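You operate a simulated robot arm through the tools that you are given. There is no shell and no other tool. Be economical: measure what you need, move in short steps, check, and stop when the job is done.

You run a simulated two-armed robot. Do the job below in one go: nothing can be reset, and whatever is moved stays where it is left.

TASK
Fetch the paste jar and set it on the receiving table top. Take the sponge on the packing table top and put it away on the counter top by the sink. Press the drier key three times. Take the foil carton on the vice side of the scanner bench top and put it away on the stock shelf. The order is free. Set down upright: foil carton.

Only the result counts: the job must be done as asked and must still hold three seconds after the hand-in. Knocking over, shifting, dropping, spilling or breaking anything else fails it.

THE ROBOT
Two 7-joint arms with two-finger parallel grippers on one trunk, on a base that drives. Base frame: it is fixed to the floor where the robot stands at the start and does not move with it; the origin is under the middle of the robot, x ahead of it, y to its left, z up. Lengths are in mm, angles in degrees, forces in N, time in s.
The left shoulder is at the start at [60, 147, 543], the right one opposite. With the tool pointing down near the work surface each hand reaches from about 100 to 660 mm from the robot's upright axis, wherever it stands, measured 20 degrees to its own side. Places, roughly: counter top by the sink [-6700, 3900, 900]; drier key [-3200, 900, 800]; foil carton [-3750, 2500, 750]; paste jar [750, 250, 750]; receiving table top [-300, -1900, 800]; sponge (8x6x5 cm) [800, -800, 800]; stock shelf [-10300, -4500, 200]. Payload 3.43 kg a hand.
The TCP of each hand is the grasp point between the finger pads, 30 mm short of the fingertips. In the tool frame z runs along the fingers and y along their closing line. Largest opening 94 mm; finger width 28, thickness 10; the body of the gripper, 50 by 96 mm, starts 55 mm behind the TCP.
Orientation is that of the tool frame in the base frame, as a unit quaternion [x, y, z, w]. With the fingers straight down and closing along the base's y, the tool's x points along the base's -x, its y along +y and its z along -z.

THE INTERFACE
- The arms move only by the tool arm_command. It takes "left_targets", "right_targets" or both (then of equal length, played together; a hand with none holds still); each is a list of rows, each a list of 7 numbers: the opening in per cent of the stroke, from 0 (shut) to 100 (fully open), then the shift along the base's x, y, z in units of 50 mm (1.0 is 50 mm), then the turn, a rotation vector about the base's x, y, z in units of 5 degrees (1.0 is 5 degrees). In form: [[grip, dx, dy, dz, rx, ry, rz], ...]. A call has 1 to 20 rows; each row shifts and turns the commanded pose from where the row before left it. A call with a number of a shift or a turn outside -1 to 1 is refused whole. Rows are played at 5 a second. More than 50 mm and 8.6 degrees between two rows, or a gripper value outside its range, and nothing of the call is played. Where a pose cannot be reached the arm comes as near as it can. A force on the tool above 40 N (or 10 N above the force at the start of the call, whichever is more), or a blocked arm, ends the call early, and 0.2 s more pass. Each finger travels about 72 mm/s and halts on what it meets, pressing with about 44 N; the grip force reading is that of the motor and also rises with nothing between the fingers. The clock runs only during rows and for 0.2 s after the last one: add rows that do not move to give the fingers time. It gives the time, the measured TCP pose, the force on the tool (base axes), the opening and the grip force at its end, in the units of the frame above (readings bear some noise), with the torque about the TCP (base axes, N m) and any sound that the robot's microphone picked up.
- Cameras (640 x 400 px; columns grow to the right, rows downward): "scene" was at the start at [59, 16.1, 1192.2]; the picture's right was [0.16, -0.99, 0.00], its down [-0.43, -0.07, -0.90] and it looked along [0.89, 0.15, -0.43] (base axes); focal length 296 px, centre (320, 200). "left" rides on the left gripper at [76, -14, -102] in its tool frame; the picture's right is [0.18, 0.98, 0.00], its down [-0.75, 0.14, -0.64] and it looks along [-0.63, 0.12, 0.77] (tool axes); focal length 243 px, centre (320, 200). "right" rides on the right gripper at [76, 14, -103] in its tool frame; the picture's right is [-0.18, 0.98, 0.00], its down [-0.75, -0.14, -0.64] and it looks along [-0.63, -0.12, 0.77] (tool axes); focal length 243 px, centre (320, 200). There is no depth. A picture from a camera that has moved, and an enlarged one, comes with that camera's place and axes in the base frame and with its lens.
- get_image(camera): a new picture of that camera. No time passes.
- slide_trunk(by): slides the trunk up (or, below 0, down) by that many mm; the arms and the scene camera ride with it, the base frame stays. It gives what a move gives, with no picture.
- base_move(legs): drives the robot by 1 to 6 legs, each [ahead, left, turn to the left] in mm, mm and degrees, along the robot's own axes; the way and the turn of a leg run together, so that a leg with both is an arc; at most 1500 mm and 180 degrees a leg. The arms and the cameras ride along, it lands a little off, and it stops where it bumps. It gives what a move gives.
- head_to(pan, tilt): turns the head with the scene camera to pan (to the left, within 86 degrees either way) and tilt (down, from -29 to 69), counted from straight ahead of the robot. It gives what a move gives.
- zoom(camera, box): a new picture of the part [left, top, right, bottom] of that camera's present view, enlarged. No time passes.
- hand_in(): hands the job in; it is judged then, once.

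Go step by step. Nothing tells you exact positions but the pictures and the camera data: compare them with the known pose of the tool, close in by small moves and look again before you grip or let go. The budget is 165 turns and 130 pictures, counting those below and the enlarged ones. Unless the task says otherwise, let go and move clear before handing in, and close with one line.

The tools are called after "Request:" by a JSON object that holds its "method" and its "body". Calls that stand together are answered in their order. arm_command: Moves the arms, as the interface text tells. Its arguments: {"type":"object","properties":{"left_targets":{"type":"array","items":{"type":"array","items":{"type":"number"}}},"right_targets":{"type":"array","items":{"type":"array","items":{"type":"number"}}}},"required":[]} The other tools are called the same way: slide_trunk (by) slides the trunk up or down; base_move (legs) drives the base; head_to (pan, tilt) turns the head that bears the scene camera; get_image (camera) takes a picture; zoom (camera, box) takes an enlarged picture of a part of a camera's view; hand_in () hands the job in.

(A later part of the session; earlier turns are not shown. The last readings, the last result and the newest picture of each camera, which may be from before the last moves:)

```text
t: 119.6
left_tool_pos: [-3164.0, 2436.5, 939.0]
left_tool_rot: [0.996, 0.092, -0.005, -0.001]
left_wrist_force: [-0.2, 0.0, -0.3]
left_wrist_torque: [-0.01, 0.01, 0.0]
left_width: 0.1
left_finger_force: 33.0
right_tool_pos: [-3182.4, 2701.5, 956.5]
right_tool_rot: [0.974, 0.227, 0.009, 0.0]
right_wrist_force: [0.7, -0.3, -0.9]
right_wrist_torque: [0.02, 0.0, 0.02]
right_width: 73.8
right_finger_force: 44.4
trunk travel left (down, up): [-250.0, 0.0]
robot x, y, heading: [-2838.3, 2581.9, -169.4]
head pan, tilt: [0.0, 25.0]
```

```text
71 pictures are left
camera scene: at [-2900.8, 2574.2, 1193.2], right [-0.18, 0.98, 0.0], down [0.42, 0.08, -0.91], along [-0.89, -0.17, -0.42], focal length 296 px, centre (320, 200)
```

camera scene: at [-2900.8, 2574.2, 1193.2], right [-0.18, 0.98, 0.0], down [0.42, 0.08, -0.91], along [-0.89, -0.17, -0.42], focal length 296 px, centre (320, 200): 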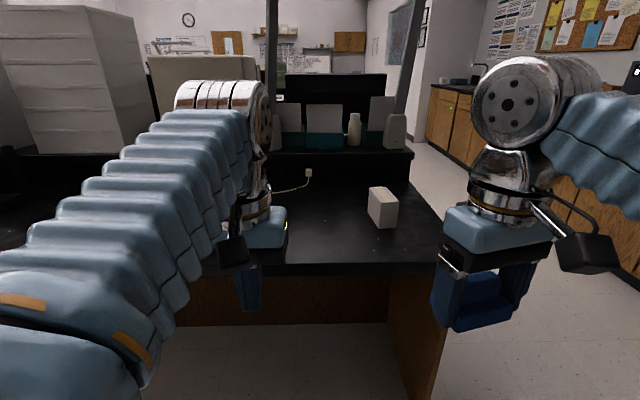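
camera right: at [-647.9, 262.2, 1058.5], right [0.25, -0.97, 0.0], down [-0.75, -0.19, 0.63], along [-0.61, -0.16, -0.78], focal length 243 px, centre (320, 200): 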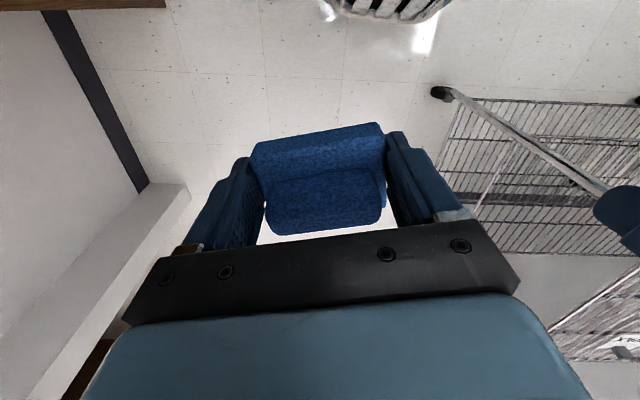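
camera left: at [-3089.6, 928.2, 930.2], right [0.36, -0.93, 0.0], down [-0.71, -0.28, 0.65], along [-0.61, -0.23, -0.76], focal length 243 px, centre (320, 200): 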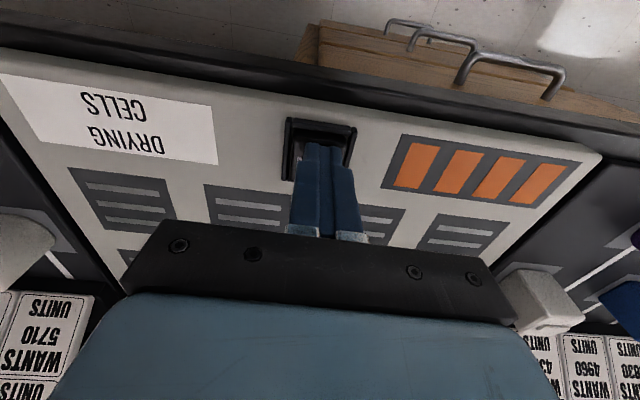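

A pale block stands on the bench near its end. Zooming to identify it.

Request:
{"method": "zoom", "body": {"camera": "scene", "box": [300, 130, 460, 230]}}

Request:
{"method": "zoom", "body": {"camera": "scene", "box": [140, 10, 460, 210]}}

```text
4.00 times, centred on (380, 180) of scene
camera zoom: at [-2900.8, 2574.2, 1193.2], right [-0.18, 0.98, 0.0], down [0.42, 0.08, -0.91], along [-0.89, -0.17, -0.42], focal length 1182 px, centre (80, 280)
```

zoom: 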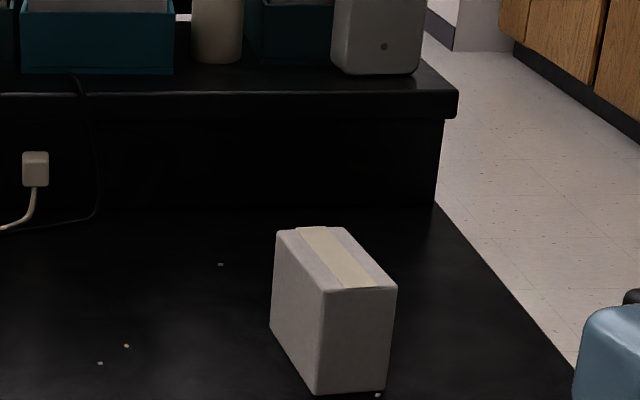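

```text
2.00 times, centred on (300, 110) of scene
camera zoom: at [-2900.8, 2574.2, 1193.2], right [-0.18, 0.98, 0.0], down [0.42, 0.08, -0.91], along [-0.89, -0.17, -0.42], focal length 591 px, centre (360, 380)
```

zoom: 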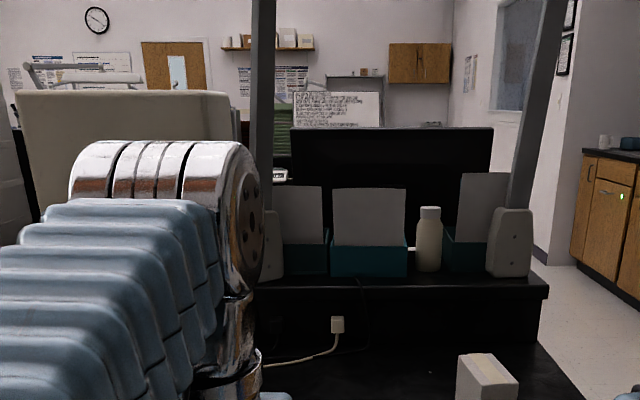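

It's a taped carton at roughly [-3700, 2600]. Before taking it I must make sure it's the one on the vice side; panning to see more.

Request:
{"method": "head_to", "body": {"pan": -45, "tilt": 15}}

Request:
{"method": "get_image", "body": {"camera": "scene"}}

Request:
{"method": "head_to", "body": {"pan": 32, "tilt": 20}}

Request:
{"method": "get_image", "body": {"camera": "scene"}}

```text
t: 120.7
left_tool_pos: [-3163.6, 2435.8, 938.9]
left_tool_rot: [0.996, 0.092, -0.005, 0.0]
left_wrist_force: [0.2, 0.3, 0.2]
left_wrist_torque: [0.02, -0.04, -0.02]
left_width: 0.2
left_finger_force: 32.9
right_tool_pos: [-3182.5, 2701.7, 956.9]
right_tool_rot: [0.974, 0.228, 0.009, 0.001]
right_wrist_force: [0.3, 0.6, -0.6]
right_wrist_torque: [0.04, 0.02, 0.0]
right_width: 73.8
right_finger_force: 43.8
trunk travel left (down, up): [-250.0, 0.0]
robot x, y, heading: [-2837.4, 2584.3, -169.4]
head pan, tilt: [-45.0, 15.0]
```

```text
68 pictures are left
camera scene: at [-2887.4, 2643.8, 1209.4], right [0.56, 0.83, 0.0], down [0.21, -0.15, -0.97], along [-0.8, 0.54, -0.26], focal length 296 px, centre (320, 200)
```

scene: 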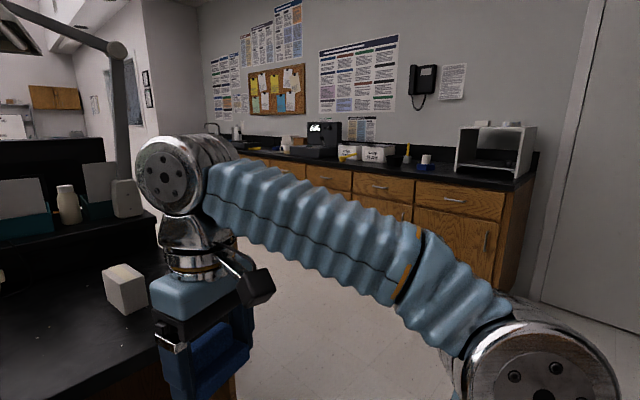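

```text
t: 122.2
left_tool_pos: [-3162.5, 2436.3, 938.5]
left_tool_rot: [0.996, 0.092, -0.005, -0.001]
left_wrist_force: [0.4, 0.3, 0.6]
left_wrist_torque: [-0.01, 0.0, 0.01]
left_width: 0.0
left_finger_force: 33.1
right_tool_pos: [-3182.4, 2701.6, 956.6]
right_tool_rot: [0.974, 0.228, 0.009, 0.0]
right_wrist_force: [0.5, 0.5, -0.3]
right_wrist_torque: [-0.03, 0.0, -0.02]
right_width: 73.7
right_finger_force: 42.9
trunk travel left (down, up): [-250.0, 0.0]
robot x, y, heading: [-2838.2, 2583.2, -169.3]
head pan, tilt: [32.0, 20.0]
```

```text
67 pictures are left
camera scene: at [-2878.8, 2528.1, 1201.3], right [-0.68, 0.74, 0.0], down [0.25, 0.23, -0.94], along [-0.69, -0.64, -0.34], focal length 296 px, centre (320, 200)
```

scene: 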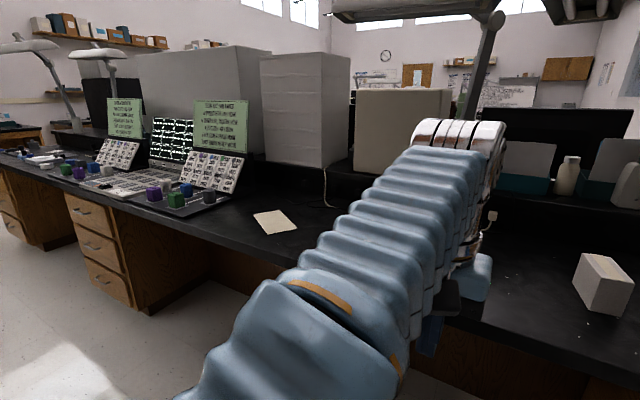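

No vice on this side. I'll go around the bench end to see the far side; first I extend the arms forward to narrow the robot.

Request:
{"method": "arm_command", "body": {"left_targets": [[0, -0.7, -0.14, -0.32, 0, 0, 0], [0, -0.7, -0.14, -0.32, 0, 0, 0], [0, -0.7, -0.14, -0.32, 0, 0, 0], [0, -0.7, -0.14, -0.32, 0, 0, 0], [0, -0.7, -0.14, -0.32, 0, 0, 0]], "right_targets": [[65, -0.76, -0.17, -0.4, 0, 0, 0], [65, -0.76, -0.17, -0.4, 0, 0, 0], [65, -0.76, -0.17, -0.4, 0, 0, 0], [65, -0.76, -0.17, -0.4, 0, 0, 0], [65, -0.76, -0.17, -0.4, 0, 0, 0]]}}

Request:
{"method": "base_move", "body": {"legs": [[-150, 0, 0], [0, -810, 0], [900, 0, 0]]}}

Request:
{"method": "head_to", "body": {"pan": 20, "tilt": 20}}

Request:
{"method": "get_image", "body": {"camera": "scene"}}

```text
t: 123.4
left_tool_pos: [-3338.8, 2399.5, 857.6]
left_tool_rot: [0.996, 0.092, -0.005, 0.0]
left_wrist_force: [0.4, -0.1, 0.2]
left_wrist_torque: [-0.04, -0.02, -0.05]
left_width: 0.0
left_finger_force: 32.9
right_tool_pos: [-3372.2, 2659.3, 857.6]
right_tool_rot: [0.974, 0.228, 0.008, 0.001]
right_wrist_force: [1.0, -0.5, -0.1]
right_wrist_torque: [-0.01, 0.0, 0.0]
right_width: 73.7
right_finger_force: 44.4
trunk travel left (down, up): [-250.0, 0.0]
robot x, y, heading: [-2839.0, 2585.7, -169.4]
head pan, tilt: [32.0, 20.0]
```

```text
t: 133.2
left_tool_pos: [-4240.0, 3048.1, 856.9]
left_tool_rot: [0.995, 0.1, -0.005, 0.0]
left_wrist_force: [0.1, -0.6, -0.2]
left_wrist_torque: [0.01, -0.02, 0.01]
left_width: 0.0
left_finger_force: 32.8
right_tool_pos: [-4277.1, 3306.2, 856.8]
right_tool_rot: [0.972, 0.234, 0.009, 0.001]
right_wrist_force: [0.2, 0.3, 0.5]
right_wrist_torque: [0.01, -0.02, 0.0]
right_width: 73.6
right_finger_force: 43.5
trunk travel left (down, up): [-250.0, 0.0]
robot x, y, heading: [-3739.7, 3242.0, -168.3]
head pan, tilt: [32.0, 20.0]
```

```text
t: 133.9
left_tool_pos: [-4241.1, 3047.4, 857.0]
left_tool_rot: [0.995, 0.101, -0.005, 0.0]
left_wrist_force: [0.1, -0.7, 0.6]
left_wrist_torque: [-0.01, -0.02, -0.02]
left_width: 0.1
left_finger_force: 33.0
right_tool_pos: [-4276.1, 3306.4, 857.0]
right_tool_rot: [0.972, 0.234, 0.009, 0.0]
right_wrist_force: [0.1, -0.2, -0.8]
right_wrist_torque: [0.02, -0.02, 0.01]
right_width: 73.7
right_finger_force: 43.6
trunk travel left (down, up): [-250.0, 0.0]
robot x, y, heading: [-3743.0, 3243.7, -168.8]
head pan, tilt: [20.0, 20.0]
```

```text
66 pictures are left
camera scene: at [-3794.2, 3197.1, 1201.3], right [-0.52, 0.85, 0.0], down [0.29, 0.18, -0.94], along [-0.8, -0.49, -0.34], focal length 296 px, centre (320, 200)
```

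scene: 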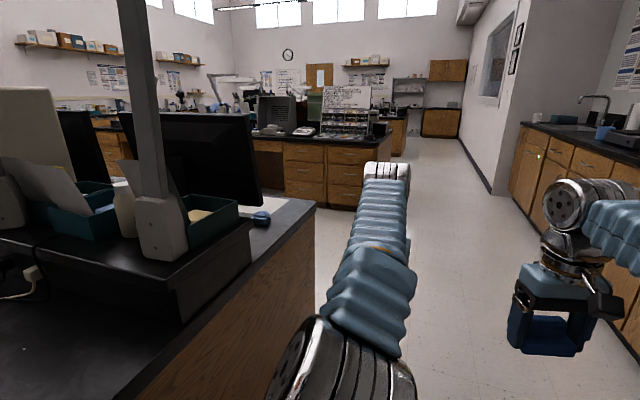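

I'm at the bench end; the other island and the sink counter are visible. Going further ahead to view the far side of this bench.

Request:
{"method": "base_move", "body": {"legs": [[900, 0, -1]]}}

Request:
{"method": "head_to", "body": {"pan": 75, "tilt": 18}}

Request:
{"method": "get_image", "body": {"camera": "scene"}}

```text
t: 138.7
left_tool_pos: [-5140.6, 2886.8, 856.9]
left_tool_rot: [0.996, 0.09, -0.005, -0.001]
left_wrist_force: [-0.4, 0.2, 0.2]
left_wrist_torque: [-0.01, 0.02, -0.04]
left_width: 0.1
left_finger_force: 33.1
right_tool_pos: [-5171.7, 3145.3, 856.6]
right_tool_rot: [0.974, 0.224, 0.01, 0.001]
right_wrist_force: [0.7, -0.2, -0.6]
right_wrist_torque: [0.0, 0.0, -0.01]
right_width: 73.8
right_finger_force: 43.6
trunk travel left (down, up): [-250.0, 0.0]
robot x, y, heading: [-4638.8, 3069.1, -169.8]
head pan, tilt: [20.0, 20.0]
```

```text
t: 139.9
left_tool_pos: [-5141.0, 2886.6, 856.9]
left_tool_rot: [0.996, 0.09, -0.005, 0.0]
left_wrist_force: [0.4, 0.6, 0.2]
left_wrist_torque: [0.01, 0.02, 0.02]
left_width: 0.0
left_finger_force: 33.3
right_tool_pos: [-5170.4, 3144.7, 855.8]
right_tool_rot: [0.974, 0.225, 0.009, 0.0]
right_wrist_force: [0.3, 0.1, -0.2]
right_wrist_torque: [0.0, -0.03, 0.0]
right_width: 73.9
right_finger_force: 44.5
trunk travel left (down, up): [-250.0, 0.0]
robot x, y, heading: [-4636.4, 3071.5, -169.8]
head pan, tilt: [75.0, 18.0]
```

```text
65 pictures are left
camera scene: at [-4618.1, 2980.7, 1204.6], right [-1.0, 0.08, 0.0], down [0.03, 0.31, -0.95], along [-0.08, -0.95, -0.31], focal length 296 px, centre (320, 200)
```

scene: 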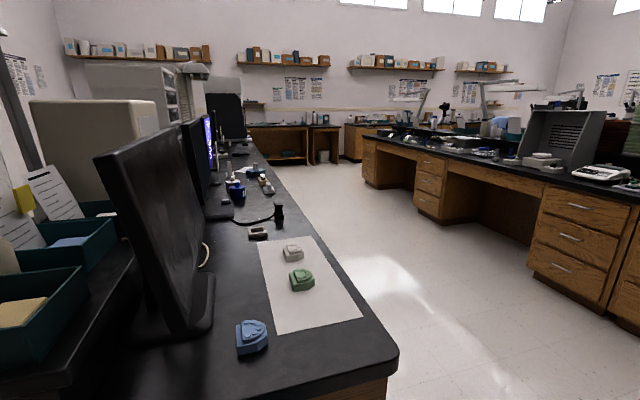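

The far side holds monitors and casts. Zooming to look for a vice or another carton.

Request:
{"method": "zoom", "body": {"camera": "scene", "box": [180, 100, 340, 200]}}

Request:
{"method": "zoom", "body": {"camera": "scene", "box": [360, 80, 640, 255]}}

```text
4.00 times, centred on (260, 150) of scene
camera zoom: at [-4618.1, 2980.7, 1204.6], right [-1.0, 0.08, 0.0], down [0.03, 0.31, -0.95], along [-0.08, -0.95, -0.31], focal length 1182 px, centre (560, 400)
```

zoom: 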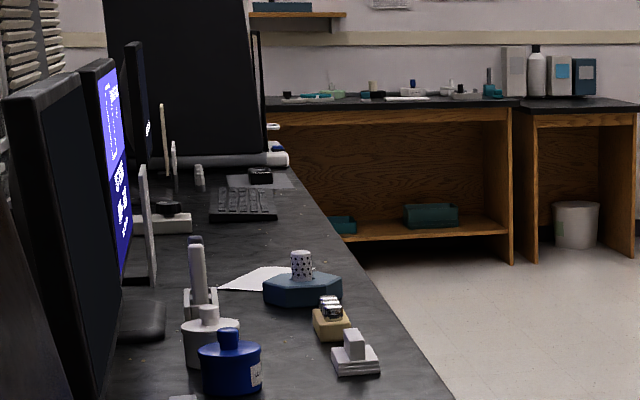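

```text
2.29 times, centred on (500, 168) of scene
camera zoom: at [-4618.1, 2980.7, 1204.6], right [-1.0, 0.08, 0.0], down [0.03, 0.31, -0.95], along [-0.08, -0.95, -0.31], focal length 676 px, centre (-91, 274)
```

zoom: 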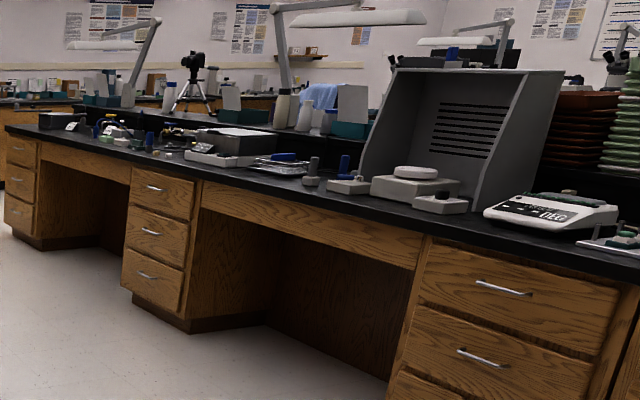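

Only the one carton exists on this bench, matching the given place, so I'll take it later. First the sponge: looking right toward the sink.

Request:
{"method": "head_to", "body": {"pan": -40, "tilt": 15}}

Request:
{"method": "get_image", "body": {"camera": "scene"}}

```text
t: 141.9
left_tool_pos: [-5140.0, 2887.4, 856.2]
left_tool_rot: [0.996, 0.089, -0.006, -0.001]
left_wrist_force: [-0.6, 0.3, -0.7]
left_wrist_torque: [0.03, 0.01, -0.01]
left_width: 0.5
left_finger_force: 32.9
right_tool_pos: [-5170.4, 3145.9, 857.9]
right_tool_rot: [0.974, 0.225, 0.009, 0.001]
right_wrist_force: [-0.6, 0.3, -1.0]
right_wrist_torque: [0.0, 0.03, -0.04]
right_width: 73.8
right_finger_force: 44.3
trunk travel left (down, up): [-250.0, 0.0]
robot x, y, heading: [-4634.8, 3066.7, -169.6]
head pan, tilt: [-40.0, 15.0]
```

```text
62 pictures are left
camera scene: at [-4691.3, 3120.1, 1209.4], right [0.5, 0.87, 0.0], down [0.22, -0.13, -0.97], along [-0.84, 0.48, -0.26], focal length 296 px, centre (320, 200)
```

scene: 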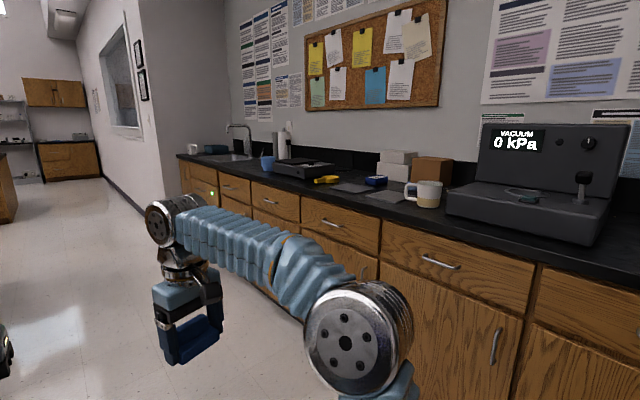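

Request:
{"method": "zoom", "body": {"camera": "scene", "box": [170, 110, 426, 270]}}

```text
2.50 times, centred on (298, 190) of scene
camera zoom: at [-4691.3, 3120.1, 1209.4], right [0.5, 0.87, 0.0], down [0.22, -0.13, -0.97], along [-0.84, 0.48, -0.26], focal length 739 px, centre (375, 225)
```

zoom: 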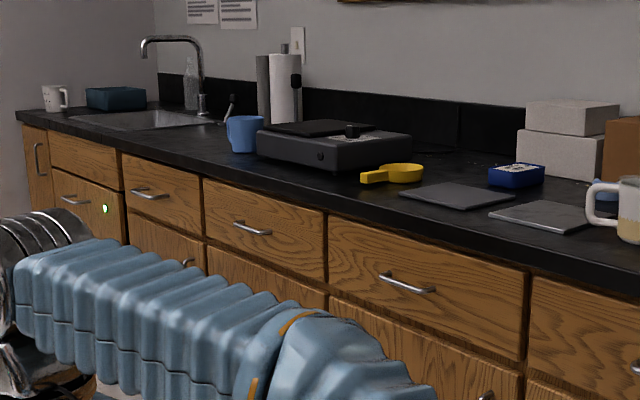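

The counter front is clear to approach. I'll turn right 90° here with arms extended, then strafe left along the counter and look at it face-on.

Request:
{"method": "base_move", "body": {"legs": [[0, 0, -90], [0, 1000, 0], [0, 800, 0]]}}

Request:
{"method": "head_to", "body": {"pan": 0, "tilt": 22}}

Request:
{"method": "get_image", "body": {"camera": "scene"}}

```text
t: 154.8
left_tool_pos: [-6598.9, 3273.8, 857.1]
left_tool_rot: [0.762, -0.647, -0.003, -0.004]
left_wrist_force: [0.9, 1.1, 0.2]
left_wrist_torque: [0.01, 0.02, 0.0]
left_width: 0.1
left_finger_force: 33.0
right_tool_pos: [-6338.6, 3300.6, 858.1]
right_tool_rot: [0.844, -0.537, 0.006, 0.005]
right_wrist_force: [0.6, 0.0, -0.2]
right_wrist_torque: [0.0, -0.03, -0.01]
right_width: 74.0
right_finger_force: 43.8
trunk travel left (down, up): [-250.0, 0.0]
robot x, y, heading: [-6426.2, 2766.3, 99.4]
head pan, tilt: [-40.0, 15.0]
```

```text
t: 155.9
left_tool_pos: [-6598.3, 3272.2, 856.9]
left_tool_rot: [0.763, -0.646, -0.003, -0.004]
left_wrist_force: [-0.2, -0.6, -0.6]
left_wrist_torque: [0.0, -0.02, -0.02]
left_width: 0.0
left_finger_force: 32.9
right_tool_pos: [-6338.8, 3300.8, 857.3]
right_tool_rot: [0.844, -0.537, 0.006, 0.007]
right_wrist_force: [0.4, -0.2, -1.2]
right_wrist_torque: [-0.02, 0.01, -0.01]
right_width: 73.9
right_finger_force: 44.4
trunk travel left (down, up): [-250.0, 0.0]
robot x, y, heading: [-6427.5, 2769.4, 99.6]
head pan, tilt: [0.0, 22.0]
```

```text
60 pictures are left
camera scene: at [-6437.6, 2831.4, 1198.1], right [0.99, 0.16, 0.0], down [0.06, -0.37, -0.93], along [-0.15, 0.91, -0.37], focal length 296 px, centre (320, 200)
```

scene: 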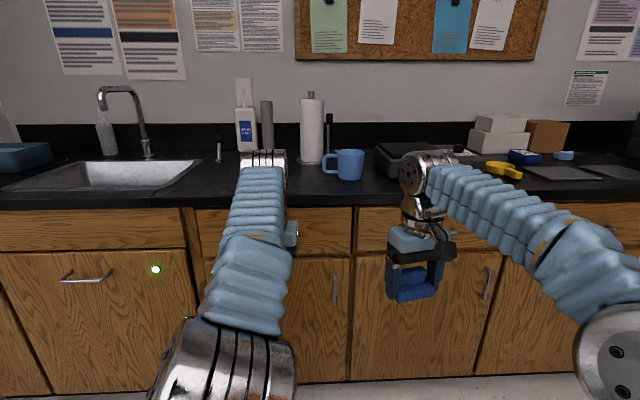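

There's free counter between the sink and the blue cup, about [-6655, 3612]. I'll retract and raise the hands, then drive up, shifting left.

Request:
{"method": "arm_command", "body": {"left_targets": [[0, 0.13, -0.78, 0.5, 0, 0, 0], [0, 0.13, -0.78, 0.5, 0, 0, 0], [0, 0.13, -0.78, 0.5, 0, 0, 0], [0, 0.13, -0.78, 0.5, 0, 0, 0], [0, 0.13, -0.78, 0.5, 0, 0, 0]], "right_targets": [[65, 0.13, -0.78, 0.5, 0, 0, 0], [65, 0.13, -0.78, 0.5, 0, 0, 0], [65, 0.13, -0.78, 0.5, 0, 0, 0], [65, 0.13, -0.78, 0.5, 0, 0, 0], [65, 0.13, -0.78, 0.5, 0, 0, 0]]}}

Request:
{"method": "base_move", "body": {"legs": [[0, 190, 0.5], [410, 0, 0]]}}

Request:
{"method": "head_to", "body": {"pan": 0, "tilt": 40}}

Request:
{"method": "get_image", "body": {"camera": "scene"}}

Request:
{"method": "get_image", "body": {"camera": "right"}}

```text
t: 157.1
left_tool_pos: [-6564.9, 3076.9, 983.0]
left_tool_rot: [0.763, -0.647, -0.003, -0.004]
left_wrist_force: [0.1, 1.1, -0.7]
left_wrist_torque: [-0.06, -0.01, 0.01]
left_width: 0.0
left_finger_force: 33.1
right_tool_pos: [-6306.6, 3110.8, 980.0]
right_tool_rot: [0.843, -0.537, 0.004, 0.008]
right_wrist_force: [-0.4, -0.1, -0.2]
right_wrist_torque: [-0.01, 0.02, 0.0]
right_width: 73.8
right_finger_force: 44.1
right hand out of reach, approached as far as the arm can: row 5
trunk travel left (down, up): [-250.0, 0.0]
robot x, y, heading: [-6423.3, 2768.7, 99.3]
head pan, tilt: [0.0, 22.0]
```

```text
t: 160.8
left_tool_pos: [-6827.9, 3445.9, 981.5]
left_tool_rot: [0.767, -0.642, -0.004, -0.004]
left_wrist_force: [-0.2, 0.8, -0.2]
left_wrist_torque: [-0.02, 0.0, -0.02]
left_width: 0.2
left_finger_force: 32.4
right_tool_pos: [-6571.0, 3483.5, 980.9]
right_tool_rot: [0.848, -0.531, 0.004, 0.008]
right_wrist_force: [0.1, -1.1, -0.6]
right_wrist_torque: [-0.01, -0.02, 0.02]
right_width: 73.8
right_finger_force: 44.2
trunk travel left (down, up): [-250.0, 0.0]
robot x, y, heading: [-6686.4, 3141.0, 100.0]
head pan, tilt: [0.0, 22.0]
```

```text
t: 161.6
left_tool_pos: [-6828.4, 3447.3, 982.4]
left_tool_rot: [0.767, -0.642, -0.003, -0.003]
left_wrist_force: [1.0, -0.3, 0.2]
left_wrist_torque: [-0.04, -0.01, 0.02]
left_width: 0.1
left_finger_force: 33.0
right_tool_pos: [-6571.2, 3483.2, 980.8]
right_tool_rot: [0.848, -0.531, 0.005, 0.009]
right_wrist_force: [0.4, -0.7, -0.2]
right_wrist_torque: [-0.02, 0.0, 0.04]
right_width: 73.7
right_finger_force: 44.1
trunk travel left (down, up): [-250.0, 0.0]
robot x, y, heading: [-6682.2, 3137.3, 100.4]
head pan, tilt: [0.0, 40.0]
```

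```text
59 pictures are left
camera scene: at [-6695.8, 3194.4, 1170.0], right [0.98, 0.18, 0.0], down [0.11, -0.63, -0.77], along [-0.14, 0.75, -0.64], focal length 296 px, centre (320, 200)
```

scene: 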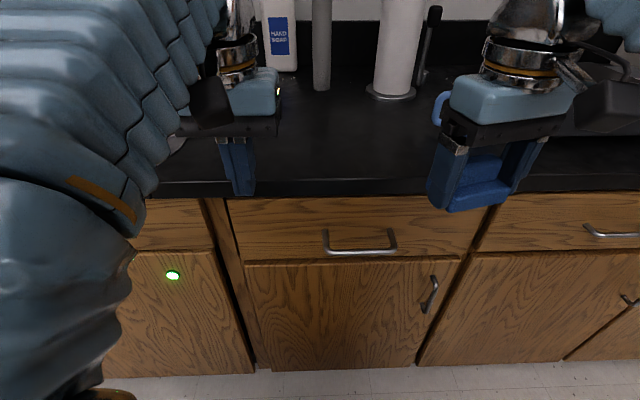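

```text
58 pictures are left
camera right: at [-6550.8, 3409.0, 1085.0], right [-0.96, -0.26, 0.01], down [-0.2, 0.75, 0.63], along [-0.17, 0.61, -0.78], focal length 243 px, centre (320, 200)
```

right: 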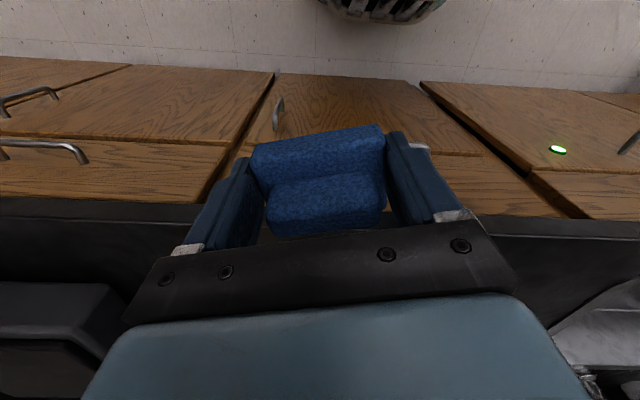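

The counter spot ahead is free; cup stays to the right and the towel roll behind. Moving the sponge over [-6640, 3622].

Request:
{"method": "arm_command", "body": {"right_targets": [[65, -0.4, 0.7, 0, 0, 0, 0], [65, -0.4, 0.7, 0, 0, 0, 0], [65, -0.4, 0.7, -0.2, 0, 0, 0], [65, -0.2, 0.7, -0.2, 0, 0, 0], [65, 0, 0, 0, 0, 0, 0]]}}

Request:
{"method": "get_image", "body": {"camera": "right"}}

Request:
{"method": "get_image", "body": {"camera": "scene"}}

```text
t: 162.8
left_tool_pos: [-6827.7, 3446.4, 982.5]
left_tool_rot: [0.767, -0.642, -0.003, -0.004]
left_wrist_force: [0.6, -0.7, 1.0]
left_wrist_torque: [-0.04, 0.02, -0.01]
left_width: 0.0
left_finger_force: 33.3
right_tool_pos: [-6639.4, 3625.0, 961.3]
right_tool_rot: [0.848, -0.531, 0.004, 0.008]
right_wrist_force: [-1.0, 0.4, -1.4]
right_wrist_torque: [-0.03, 0.01, 0.01]
right_width: 74.0
right_finger_force: 44.0
trunk travel left (down, up): [-250.0, 0.0]
robot x, y, heading: [-6685.4, 3139.2, 100.0]
head pan, tilt: [0.0, 40.0]
```

```text
57 pictures are left
camera right: at [-6620.4, 3550.1, 1065.2], right [-0.96, -0.26, 0.01], down [-0.2, 0.75, 0.63], along [-0.17, 0.61, -0.78], focal length 243 px, centre (320, 200)
```

right: 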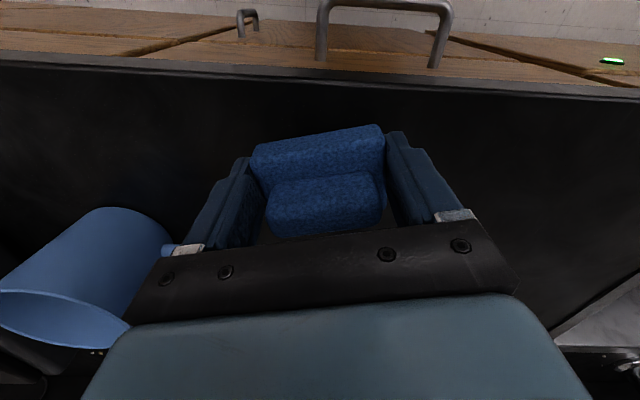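

```text
56 pictures are left
camera scene: at [-6695.9, 3194.6, 1169.9], right [0.98, 0.18, 0.0], down [0.11, -0.63, -0.77], along [-0.14, 0.75, -0.64], focal length 296 px, centre (320, 200)
```

scene: 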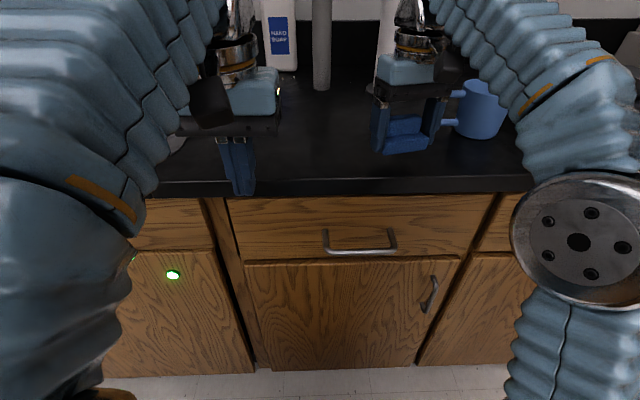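

The cup handle is close, so I'll shift 45 mm away from it and lower gently.

Request:
{"method": "arm_command", "body": {"right_targets": [[65, -0.45, -0.08, 0, 0, 0, 0], [65, -0.45, -0.08, 0, 0, 0, 0], [65, 0, 0, -0.3, 0, 0, 0], [65, 0, 0, -0.12, 0, 0, 0], [65, 0, 0, 0, 0, 0, 0]]}}

Request:
{"method": "get_image", "body": {"camera": "right"}}

```text
t: 164.0
left_tool_pos: [-6827.9, 3446.4, 982.8]
left_tool_rot: [0.767, -0.642, -0.003, -0.005]
left_wrist_force: [-1.1, 0.3, 0.5]
left_wrist_torque: [0.02, 0.03, -0.03]
left_width: 0.1
left_finger_force: 32.9
right_tool_pos: [-6685.4, 3614.7, 939.5]
right_tool_rot: [0.848, -0.531, 0.004, 0.008]
right_wrist_force: [-0.3, 0.3, 0.1]
right_wrist_torque: [0.0, -0.01, 0.0]
right_width: 74.1
right_finger_force: 43.5
trunk travel left (down, up): [-250.0, 0.0]
robot x, y, heading: [-6683.5, 3138.6, 99.7]
head pan, tilt: [0.0, 40.0]
```

```text
55 pictures are left
camera right: at [-6665.2, 3540.8, 1044.1], right [-0.96, -0.26, 0.01], down [-0.2, 0.75, 0.63], along [-0.17, 0.61, -0.78], focal length 243 px, centre (320, 200)
```

right: 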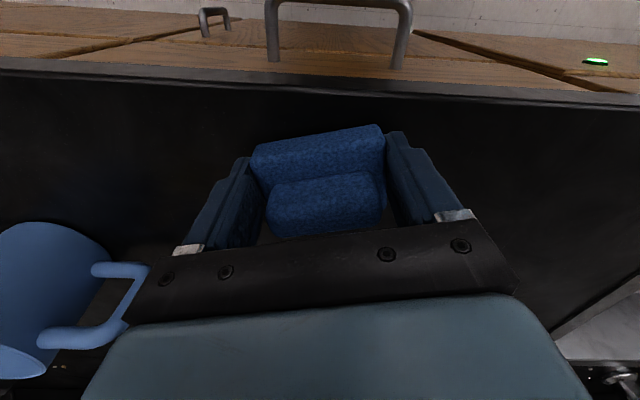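

Clear of the cup. Lowering in fine steps until contact.

Request:
{"method": "arm_command", "body": {"right_targets": [[65, 0, 0, -0.08, 0, 0, 0], [65, 0, 0, 0, 0, 0, 0]]}}

Request:
{"method": "arm_command", "body": {"right_targets": [[65, 0, 0, -0.05, 0, 0, 0], [65, 0, 0, 0, 0, 0, 0]]}}

```text
t: 164.6
left_tool_pos: [-6828.0, 3444.8, 981.4]
left_tool_rot: [0.767, -0.642, -0.004, -0.004]
left_wrist_force: [-0.2, -0.1, 0.1]
left_wrist_torque: [-0.01, 0.0, 0.03]
left_width: 0.0
left_finger_force: 33.3
right_tool_pos: [-6686.5, 3615.3, 935.3]
right_tool_rot: [0.847, -0.531, 0.004, 0.007]
right_wrist_force: [0.1, -0.8, -0.8]
right_wrist_torque: [0.0, -0.03, 0.03]
right_width: 73.7
right_finger_force: 44.0
trunk travel left (down, up): [-250.0, 0.0]
robot x, y, heading: [-6682.7, 3140.4, 100.3]
head pan, tilt: [0.0, 40.0]
```

```text
t: 165.2
left_tool_pos: [-6827.7, 3447.8, 981.1]
left_tool_rot: [0.768, -0.641, -0.004, -0.005]
left_wrist_force: [-0.9, -0.5, -0.5]
left_wrist_torque: [0.03, 0.01, 0.0]
left_width: 0.0
left_finger_force: 33.4
right_tool_pos: [-6685.8, 3615.6, 934.7]
right_tool_rot: [0.848, -0.53, 0.004, 0.008]
right_wrist_force: [-0.4, 0.6, -0.4]
right_wrist_torque: [0.05, -0.01, -0.01]
right_width: 73.5
right_finger_force: 43.7
trunk travel left (down, up): [-250.0, 0.0]
robot x, y, heading: [-6683.6, 3141.1, 100.3]
head pan, tilt: [0.0, 40.0]
```

Request:
{"method": "arm_command", "body": {"right_targets": [[65, 0, 0, -0.06, 0, 0, 0], [65, 0, 0, 0, 0, 0, 0]]}}

Request:
{"method": "arm_command", "body": {"right_targets": [[65, 0, 0, -0.06, 0, 0, 0], [65, 0, 0, 0, 0, 0, 0]]}}

```text
t: 165.8
left_tool_pos: [-6827.5, 3445.3, 982.6]
left_tool_rot: [0.767, -0.641, -0.005, -0.004]
left_wrist_force: [0.2, 0.3, -0.1]
left_wrist_torque: [0.01, -0.02, -0.03]
left_width: 0.0
left_finger_force: 33.1
right_tool_pos: [-6685.8, 3614.2, 934.0]
right_tool_rot: [0.847, -0.531, 0.001, 0.006]
right_wrist_force: [0.2, 5.4, 27.5]
right_wrist_torque: [1.53, -0.51, 0.12]
right_width: 73.6
right_finger_force: 43.7
trunk travel left (down, up): [-250.0, 0.0]
robot x, y, heading: [-6685.0, 3137.9, 100.0]
head pan, tilt: [0.0, 40.0]
```

```text
t: 166.2
left_tool_pos: [-6827.1, 3445.2, 981.7]
left_tool_rot: [0.768, -0.641, -0.003, -0.005]
left_wrist_force: [0.3, 0.5, 0.0]
left_wrist_torque: [0.02, 0.02, 0.0]
left_width: 0.0
left_finger_force: 33.4
right_tool_pos: [-6686.8, 3613.6, 932.9]
right_tool_rot: [0.848, -0.53, -0.002, 0.005]
right_wrist_force: [0.5, -3.9, 14.8]
right_wrist_torque: [0.43, -0.4, -0.07]
right_width: 74.2
right_finger_force: 43.9
trunk travel left (down, up): [-250.0, 0.0]
robot x, y, heading: [-6685.9, 3140.3, 100.2]
head pan, tilt: [0.0, 40.0]
stopped in row 1 (right hand): the force on the tool passed its limit at 46 N (the readings are from after the stop); the commanded pose is now the measured one
```

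Contact with the counter. Opening and lifting straight up, then retracting.

Request:
{"method": "arm_command", "body": {"right_targets": [[88, 0, 0, 0, 0, 0, 0], [95, 0, 0, 0, 0, 0, 0], [95, 0, 0, 0, 0, 0, 0], [95, 0, 0, 0.3, 0, 0, 0], [95, 0, 0, 0.6, 0, 0, 0], [95, 0, -0.4, 0.3, 0, 0, 0], [95, 0.1, -0.8, 0, 0, 0, 0], [95, 0.1, -0.8, 0, 0, 0, 0], [95, 0.1, -0.8, 0, 0, 0, 0], [95, 0, 0, 0, 0, 0, 0]]}}

Request:
{"method": "get_image", "body": {"camera": "scene"}}

```text
t: 168.3
left_tool_pos: [-6827.0, 3446.2, 982.2]
left_tool_rot: [0.767, -0.642, -0.004, -0.005]
left_wrist_force: [0.8, 0.1, -0.4]
left_wrist_torque: [-0.01, 0.04, 0.01]
left_width: 0.0
left_finger_force: 33.3
right_tool_pos: [-6671.1, 3473.7, 971.5]
right_tool_rot: [0.847, -0.531, 0.0, 0.007]
right_wrist_force: [-0.5, -0.1, 0.3]
right_wrist_torque: [0.02, 0.03, -0.03]
right_width: 89.5
right_finger_force: 0.1
right hand out of reach, approached as far as the arm can: row 5
trunk travel left (down, up): [-250.0, 0.0]
robot x, y, heading: [-6685.4, 3140.5, 100.3]
head pan, tilt: [0.0, 40.0]
```

```text
54 pictures are left
camera scene: at [-6695.7, 3194.3, 1169.9], right [0.98, 0.18, 0.0], down [0.11, -0.63, -0.77], along [-0.14, 0.75, -0.64], focal length 296 px, centre (320, 200)
```

scene: 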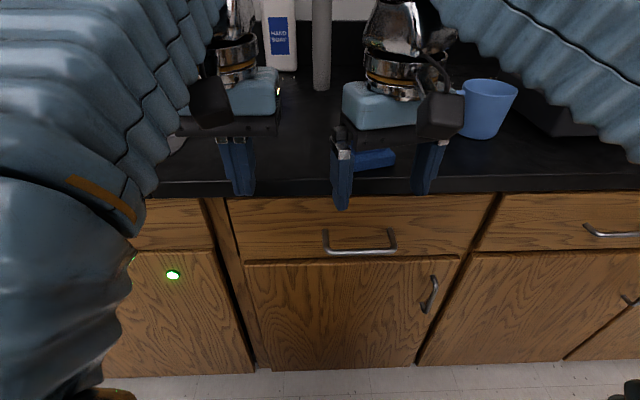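

The sponge rests on the counter. Now back off, strafe right into the gap between islands, turn round, and return to the carton at the bench end.

Request:
{"method": "base_move", "body": {"legs": [[-400, 0, 0], [0, -1300, 0], [0, 0, 179], [0, 1250, 0]]}}

Request:
{"method": "head_to", "body": {"pan": 10, "tilt": 25}}

Request:
{"method": "get_image", "body": {"camera": "scene"}}

```text
t: 190.1
left_tool_pos: [-3991.8, 2812.0, 983.2]
left_tool_rot: [0.66, 0.751, -0.004, 0.003]
left_wrist_force: [-0.7, 0.9, 0.1]
left_wrist_torque: [-0.02, 0.0, 0.02]
left_width: 0.0
left_finger_force: 32.6
right_tool_pos: [-4148.0, 2791.6, 971.5]
right_tool_rot: [0.552, 0.834, 0.007, 0.0]
right_wrist_force: [0.4, -0.4, -0.4]
right_wrist_torque: [0.01, -0.02, 0.01]
right_width: 89.2
right_finger_force: 0.1
trunk travel left (down, up): [-250.0, 0.0]
robot x, y, heading: [-4119.4, 3126.6, -82.7]
head pan, tilt: [0.0, 40.0]
```

```text
t: 190.8
left_tool_pos: [-3990.4, 2813.0, 982.3]
left_tool_rot: [0.66, 0.751, -0.004, 0.004]
left_wrist_force: [0.3, -0.2, -0.2]
left_wrist_torque: [-0.01, -0.02, -0.04]
left_width: 0.0
left_finger_force: 32.4
right_tool_pos: [-4148.6, 2792.6, 970.5]
right_tool_rot: [0.552, 0.834, 0.006, -0.001]
right_wrist_force: [0.4, 0.2, -1.0]
right_wrist_torque: [0.0, -0.01, -0.01]
right_width: 89.3
right_finger_force: 0.0
trunk travel left (down, up): [-250.0, 0.0]
robot x, y, heading: [-4117.8, 3125.8, -82.8]
head pan, tilt: [10.0, 25.0]
```

```text
53 pictures are left
camera scene: at [-4097.4, 3068.9, 1193.2], right [-0.95, -0.3, 0.0], down [-0.13, 0.4, -0.91], along [0.27, -0.86, -0.42], focal length 296 px, centre (320, 200)
```

scene: 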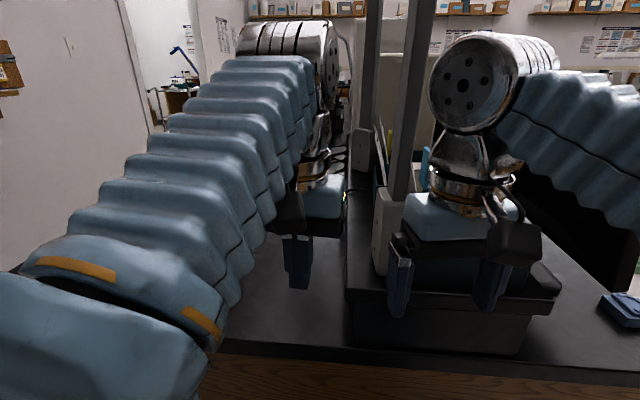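

At the bench end; the carton is a bit further left. Strafing 240 mm left and squaring up.

Request:
{"method": "base_move", "body": {"legs": [[0, 240, 2.8]]}}

Request:
{"method": "head_to", "body": {"pan": 0, "tilt": 38}}

Request:
{"method": "get_image", "body": {"camera": "scene"}}

Request:
{"method": "get_image", "body": {"camera": "left"}}

```text
t: 192.6
left_tool_pos: [-3737.5, 2855.2, 982.5]
left_tool_rot: [0.641, 0.767, -0.003, 0.004]
left_wrist_force: [0.2, -0.7, -1.1]
left_wrist_torque: [0.01, 0.0, 0.01]
left_width: 0.2
left_finger_force: 33.1
right_tool_pos: [-3894.2, 2827.5, 972.4]
right_tool_rot: [0.53, 0.848, 0.007, 0.0]
right_wrist_force: [-0.9, -0.2, 0.7]
right_wrist_torque: [-0.02, -0.03, 0.0]
right_width: 89.4
right_finger_force: 0.0
trunk travel left (down, up): [-250.0, 0.0]
robot x, y, heading: [-3882.2, 3161.3, -79.9]
head pan, tilt: [10.0, 25.0]
```

```text
t: 193.4
left_tool_pos: [-3737.8, 2855.8, 983.2]
left_tool_rot: [0.641, 0.767, -0.004, 0.003]
left_wrist_force: [0.2, 0.6, 0.0]
left_wrist_torque: [0.0, 0.02, 0.0]
left_width: 0.0
left_finger_force: 32.9
right_tool_pos: [-3892.1, 2826.8, 970.7]
right_tool_rot: [0.531, 0.847, 0.007, -0.001]
right_wrist_force: [0.1, 0.5, 0.5]
right_wrist_torque: [0.03, -0.02, 0.0]
right_width: 89.4
right_finger_force: 0.0
trunk travel left (down, up): [-250.0, 0.0]
robot x, y, heading: [-3879.6, 3163.8, -79.5]
head pan, tilt: [0.0, 38.0]
```

```text
52 pictures are left
camera scene: at [-3872.7, 3108.4, 1173.0], right [-0.98, -0.18, 0.0], down [-0.11, 0.61, -0.79], along [0.14, -0.78, -0.62], focal length 296 px, centre (320, 200)
```

scene: 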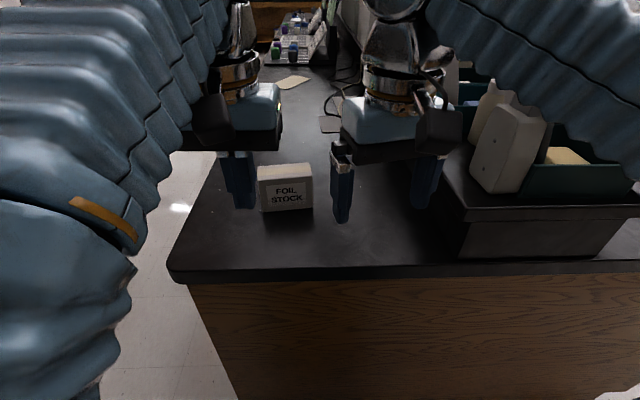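

```text
51 pictures are left
camera left: at [-3764.8, 2929.3, 1084.1], right [0.93, 0.36, 0.0], down [0.27, -0.71, 0.65], along [0.23, -0.61, -0.76], focal length 243 px, centre (320, 200)
```

left: 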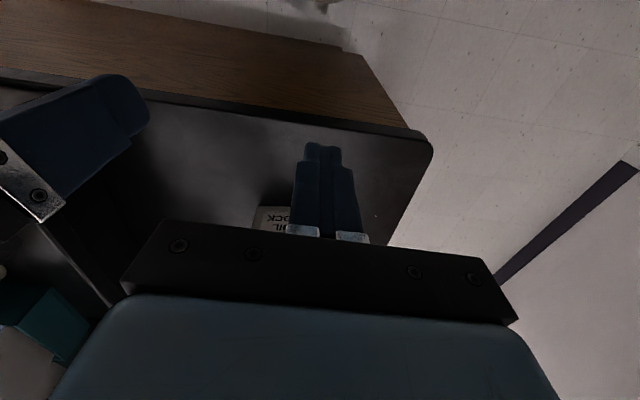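

The label reads FOIL STOCK, so this is the carton: about 100×48×86 mm, centre [-3713, 2613], bench z 755. Its thin side faces across from the bench's long front, so I'll go back around there to grip it with a tilted hand.

Request:
{"method": "base_move", "body": {"legs": [[0, 900, 0], [0, 0, -84], [130, 413, 0]]}}

Request:
{"method": "head_to", "body": {"pan": 0, "tilt": 30}}

Request:
{"method": "get_image", "body": {"camera": "scene"}}

```text
t: 204.0
left_tool_pos: [-3272.4, 2697.3, 981.7]
left_tool_rot: [0.989, 0.148, -0.006, 0.0]
left_wrist_force: [-0.5, 0.1, -0.7]
left_wrist_torque: [0.02, -0.01, 0.01]
left_width: 0.0
left_finger_force: 32.6
right_tool_pos: [-3320.0, 2851.0, 970.6]
right_tool_rot: [0.959, 0.282, 0.005, 0.004]
right_wrist_force: [-0.3, -0.5, -0.5]
right_wrist_torque: [0.0, 0.01, -0.01]
right_width: 89.2
right_finger_force: 0.2
trunk travel left (down, up): [-250.0, 0.0]
robot x, y, heading: [-2988.1, 2874.7, -162.9]
head pan, tilt: [0.0, 38.0]
```

```text
t: 204.7
left_tool_pos: [-3272.8, 2698.0, 981.9]
left_tool_rot: [0.989, 0.147, -0.006, 0.001]
left_wrist_force: [-0.8, 0.6, -0.6]
left_wrist_torque: [-0.04, -0.01, 0.0]
left_width: 0.1
left_finger_force: 32.8
right_tool_pos: [-3319.9, 2848.9, 971.5]
right_tool_rot: [0.96, 0.281, 0.004, 0.004]
right_wrist_force: [0.6, -0.5, 0.5]
right_wrist_torque: [0.03, 0.01, 0.0]
right_width: 89.1
right_finger_force: 0.1
trunk travel left (down, up): [-250.0, 0.0]
robot x, y, heading: [-2984.0, 2875.8, -163.0]
head pan, tilt: [0.0, 30.0]
```

```text
50 pictures are left
camera scene: at [-3044.4, 2860.1, 1185.2], right [-0.29, 0.96, 0.0], down [0.48, 0.15, -0.87], along [-0.83, -0.25, -0.5], focal length 296 px, centre (320, 200)
```

scene: 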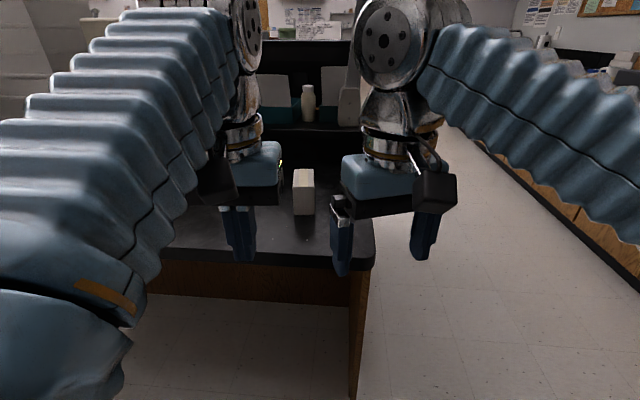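

The carton is seen end-on and aligned with my heading. I'll open the left hand and pitch it 45° forward while reaching ahead a little.

Request:
{"method": "arm_command", "body": {"left_targets": [[30, -0.3, -0.09, -0.12, -0.292, 0.956, 0], [60, -0.3, -0.09, -0.12, -0.292, 0.956, 0], [100, -0.3, -0.09, -0.12, -0.292, 0.956, 0], [100, -0.3, -0.09, -0.12, -0.292, 0.956, 0], [100, -0.3, -0.09, -0.12, -0.292, 0.956, 0], [100, -0.3, -0.09, -0.12, -0.292, 0.956, 0], [100, -0.3, -0.09, -0.12, -0.292, 0.956, 0], [100, -0.3, -0.09, -0.12, -0.292, 0.956, 0], [100, -0.3, -0.09, -0.12, -0.292, 0.956, 0], [100, 0, 0, 0, 0, 0, 0]]}}

Request:
{"method": "get_image", "body": {"camera": "scene"}}

Request:
{"method": "get_image", "body": {"camera": "left"}}

```text
t: 206.9
left_tool_pos: [-3408.1, 2659.2, 926.3]
left_tool_rot: [0.911, 0.136, -0.384, 0.057]
left_wrist_force: [-0.8, -0.5, -0.1]
left_wrist_torque: [0.01, 0.0, -0.01]
left_width: 94.2
left_finger_force: 0.0
right_tool_pos: [-3319.3, 2851.2, 971.3]
right_tool_rot: [0.959, 0.282, 0.006, 0.004]
right_wrist_force: [-0.2, 0.0, 0.4]
right_wrist_torque: [0.04, 0.01, 0.0]
right_width: 89.3
right_finger_force: 0.0
trunk travel left (down, up): [-250.0, 0.0]
robot x, y, heading: [-2984.5, 2873.6, -162.9]
head pan, tilt: [0.0, 30.0]
```

```text
49 pictures are left
camera scene: at [-3044.4, 2860.1, 1185.3], right [-0.29, 0.96, 0.0], down [0.48, 0.15, -0.87], along [-0.83, -0.25, -0.5], focal length 296 px, centre (320, 200)
```

scene: 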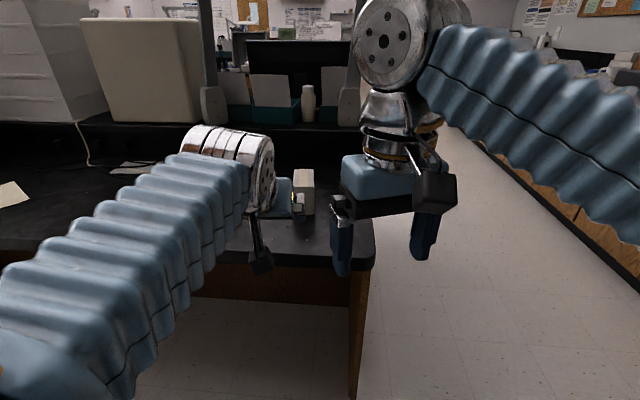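

```text
48 pictures are left
camera left: at [-3289.9, 2709.1, 945.4], right [0.41, -0.9, -0.13], down [-0.02, -0.16, 0.99], along [-0.91, -0.4, -0.08], focal length 243 px, centre (320, 200)
```

left: 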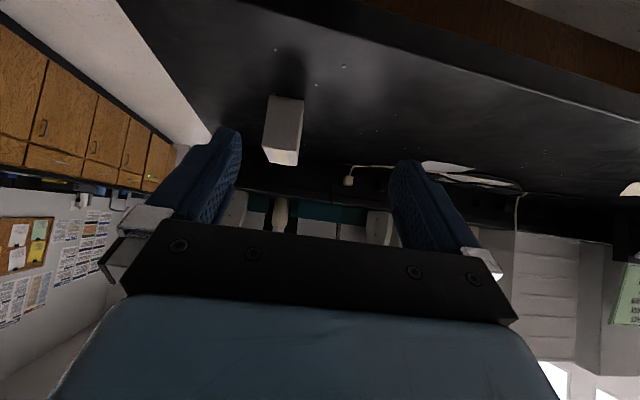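

Pose reached. Driving 160 mm ahead so the carton comes within reach.

Request:
{"method": "base_move", "body": {"legs": [[160, 0, 0]]}}

Request:
{"method": "get_image", "body": {"camera": "left"}}

Request:
{"method": "get_image", "body": {"camera": "scene"}}

```text
t: 208.3
left_tool_pos: [-3558.8, 2611.7, 927.7]
left_tool_rot: [0.912, 0.136, -0.383, 0.057]
left_wrist_force: [0.4, -1.1, 0.2]
left_wrist_torque: [0.01, -0.01, 0.0]
left_width: 93.7
left_finger_force: 0.0
right_tool_pos: [-3471.3, 2802.9, 972.0]
right_tool_rot: [0.96, 0.28, 0.005, 0.005]
right_wrist_force: [-0.1, -0.1, 0.2]
right_wrist_torque: [0.03, -0.01, 0.03]
right_width: 89.2
right_finger_force: 0.1
trunk travel left (down, up): [-250.0, 0.0]
robot x, y, heading: [-3138.9, 2828.8, -163.1]
head pan, tilt: [0.0, 30.0]
```

```text
47 pictures are left
camera left: at [-3441.8, 2662.9, 945.7], right [0.41, -0.9, -0.13], down [-0.02, -0.16, 0.99], along [-0.91, -0.4, -0.09], focal length 243 px, centre (320, 200)
```

left: 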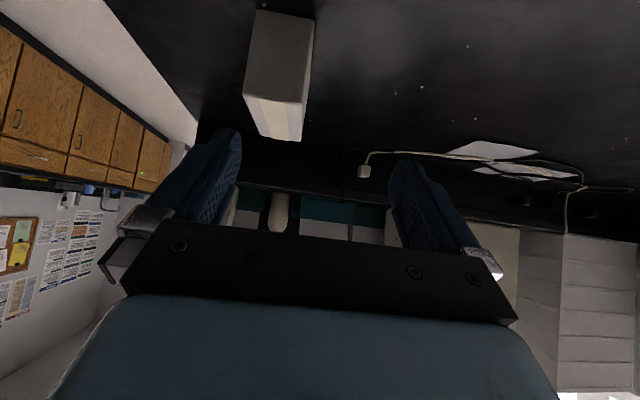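

```text
46 pictures are left
camera scene: at [-3196.3, 2813.8, 1185.3], right [-0.29, 0.96, 0.0], down [0.48, 0.15, -0.87], along [-0.83, -0.25, -0.5], focal length 296 px, centre (320, 200)
```

scene: 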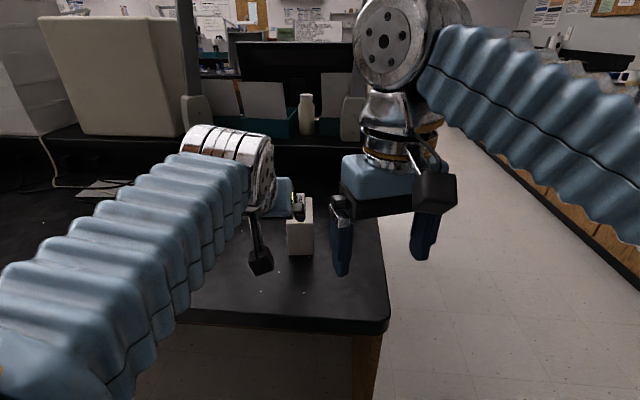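

Carton near face is centred at about [-3667, 2625]. I'll shift right 44 mm and descend in front of it, then check before sliding in.

Request:
{"method": "arm_command", "body": {"left_targets": [[100, -0.09, 0.28, -0.75, 0, 0, 0], [100, -0.09, 0.28, -0.75, 0, 0, 0], [100, -0.08, 0.28, -0.75, 0, 0, 0], [100, 0, 0, 0, 0, 0, 0]]}}

Request:
{"method": "get_image", "body": {"camera": "left"}}

Request:
{"method": "zoom", "body": {"camera": "scene", "box": [200, 150, 400, 275]}}

```text
t: 209.3
left_tool_pos: [-3574.0, 2653.3, 818.8]
left_tool_rot: [0.912, 0.136, -0.383, 0.057]
left_wrist_force: [-0.9, -1.1, 0.0]
left_wrist_torque: [-0.01, -0.01, 0.0]
left_width: 94.1
left_finger_force: 0.1
right_tool_pos: [-3472.1, 2802.2, 971.6]
right_tool_rot: [0.96, 0.281, 0.005, 0.004]
right_wrist_force: [-0.7, -1.1, -0.5]
right_wrist_torque: [-0.01, -0.01, 0.0]
right_width: 89.6
right_finger_force: 0.0
trunk travel left (down, up): [-250.0, 0.0]
robot x, y, heading: [-3136.9, 2834.7, -162.9]
head pan, tilt: [0.0, 30.0]
```

```text
45 pictures are left
camera left: at [-3455.7, 2704.3, 835.1], right [0.41, -0.9, -0.13], down [-0.02, -0.16, 0.99], along [-0.91, -0.4, -0.09], focal length 243 px, centre (320, 200)
```

left: 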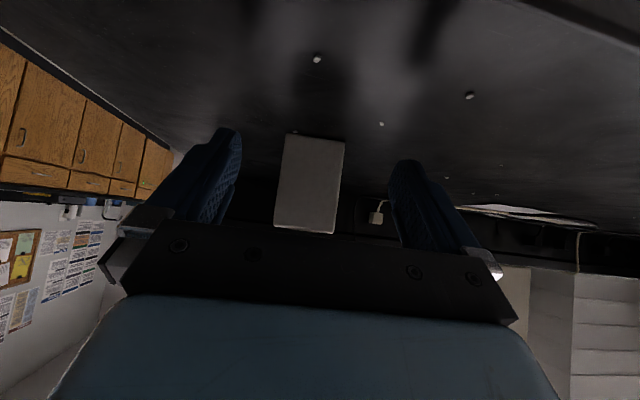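

```text
3.20 times, centred on (300, 212) of scene
camera zoom: at [-3196.6, 2813.8, 1185.2], right [-0.29, 0.96, 0.0], down [0.48, 0.15, -0.87], along [-0.83, -0.25, -0.5], focal length 946 px, centre (384, 160)
```

zoom: 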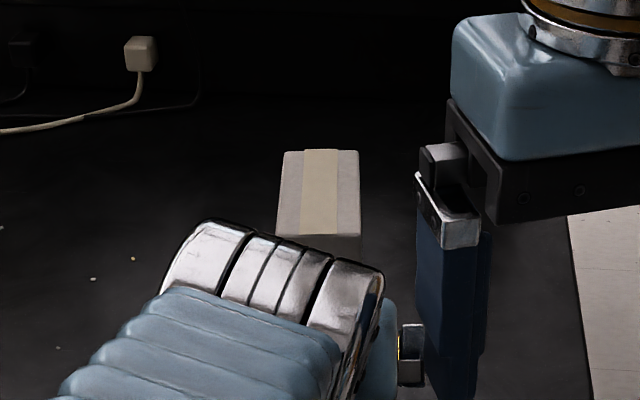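

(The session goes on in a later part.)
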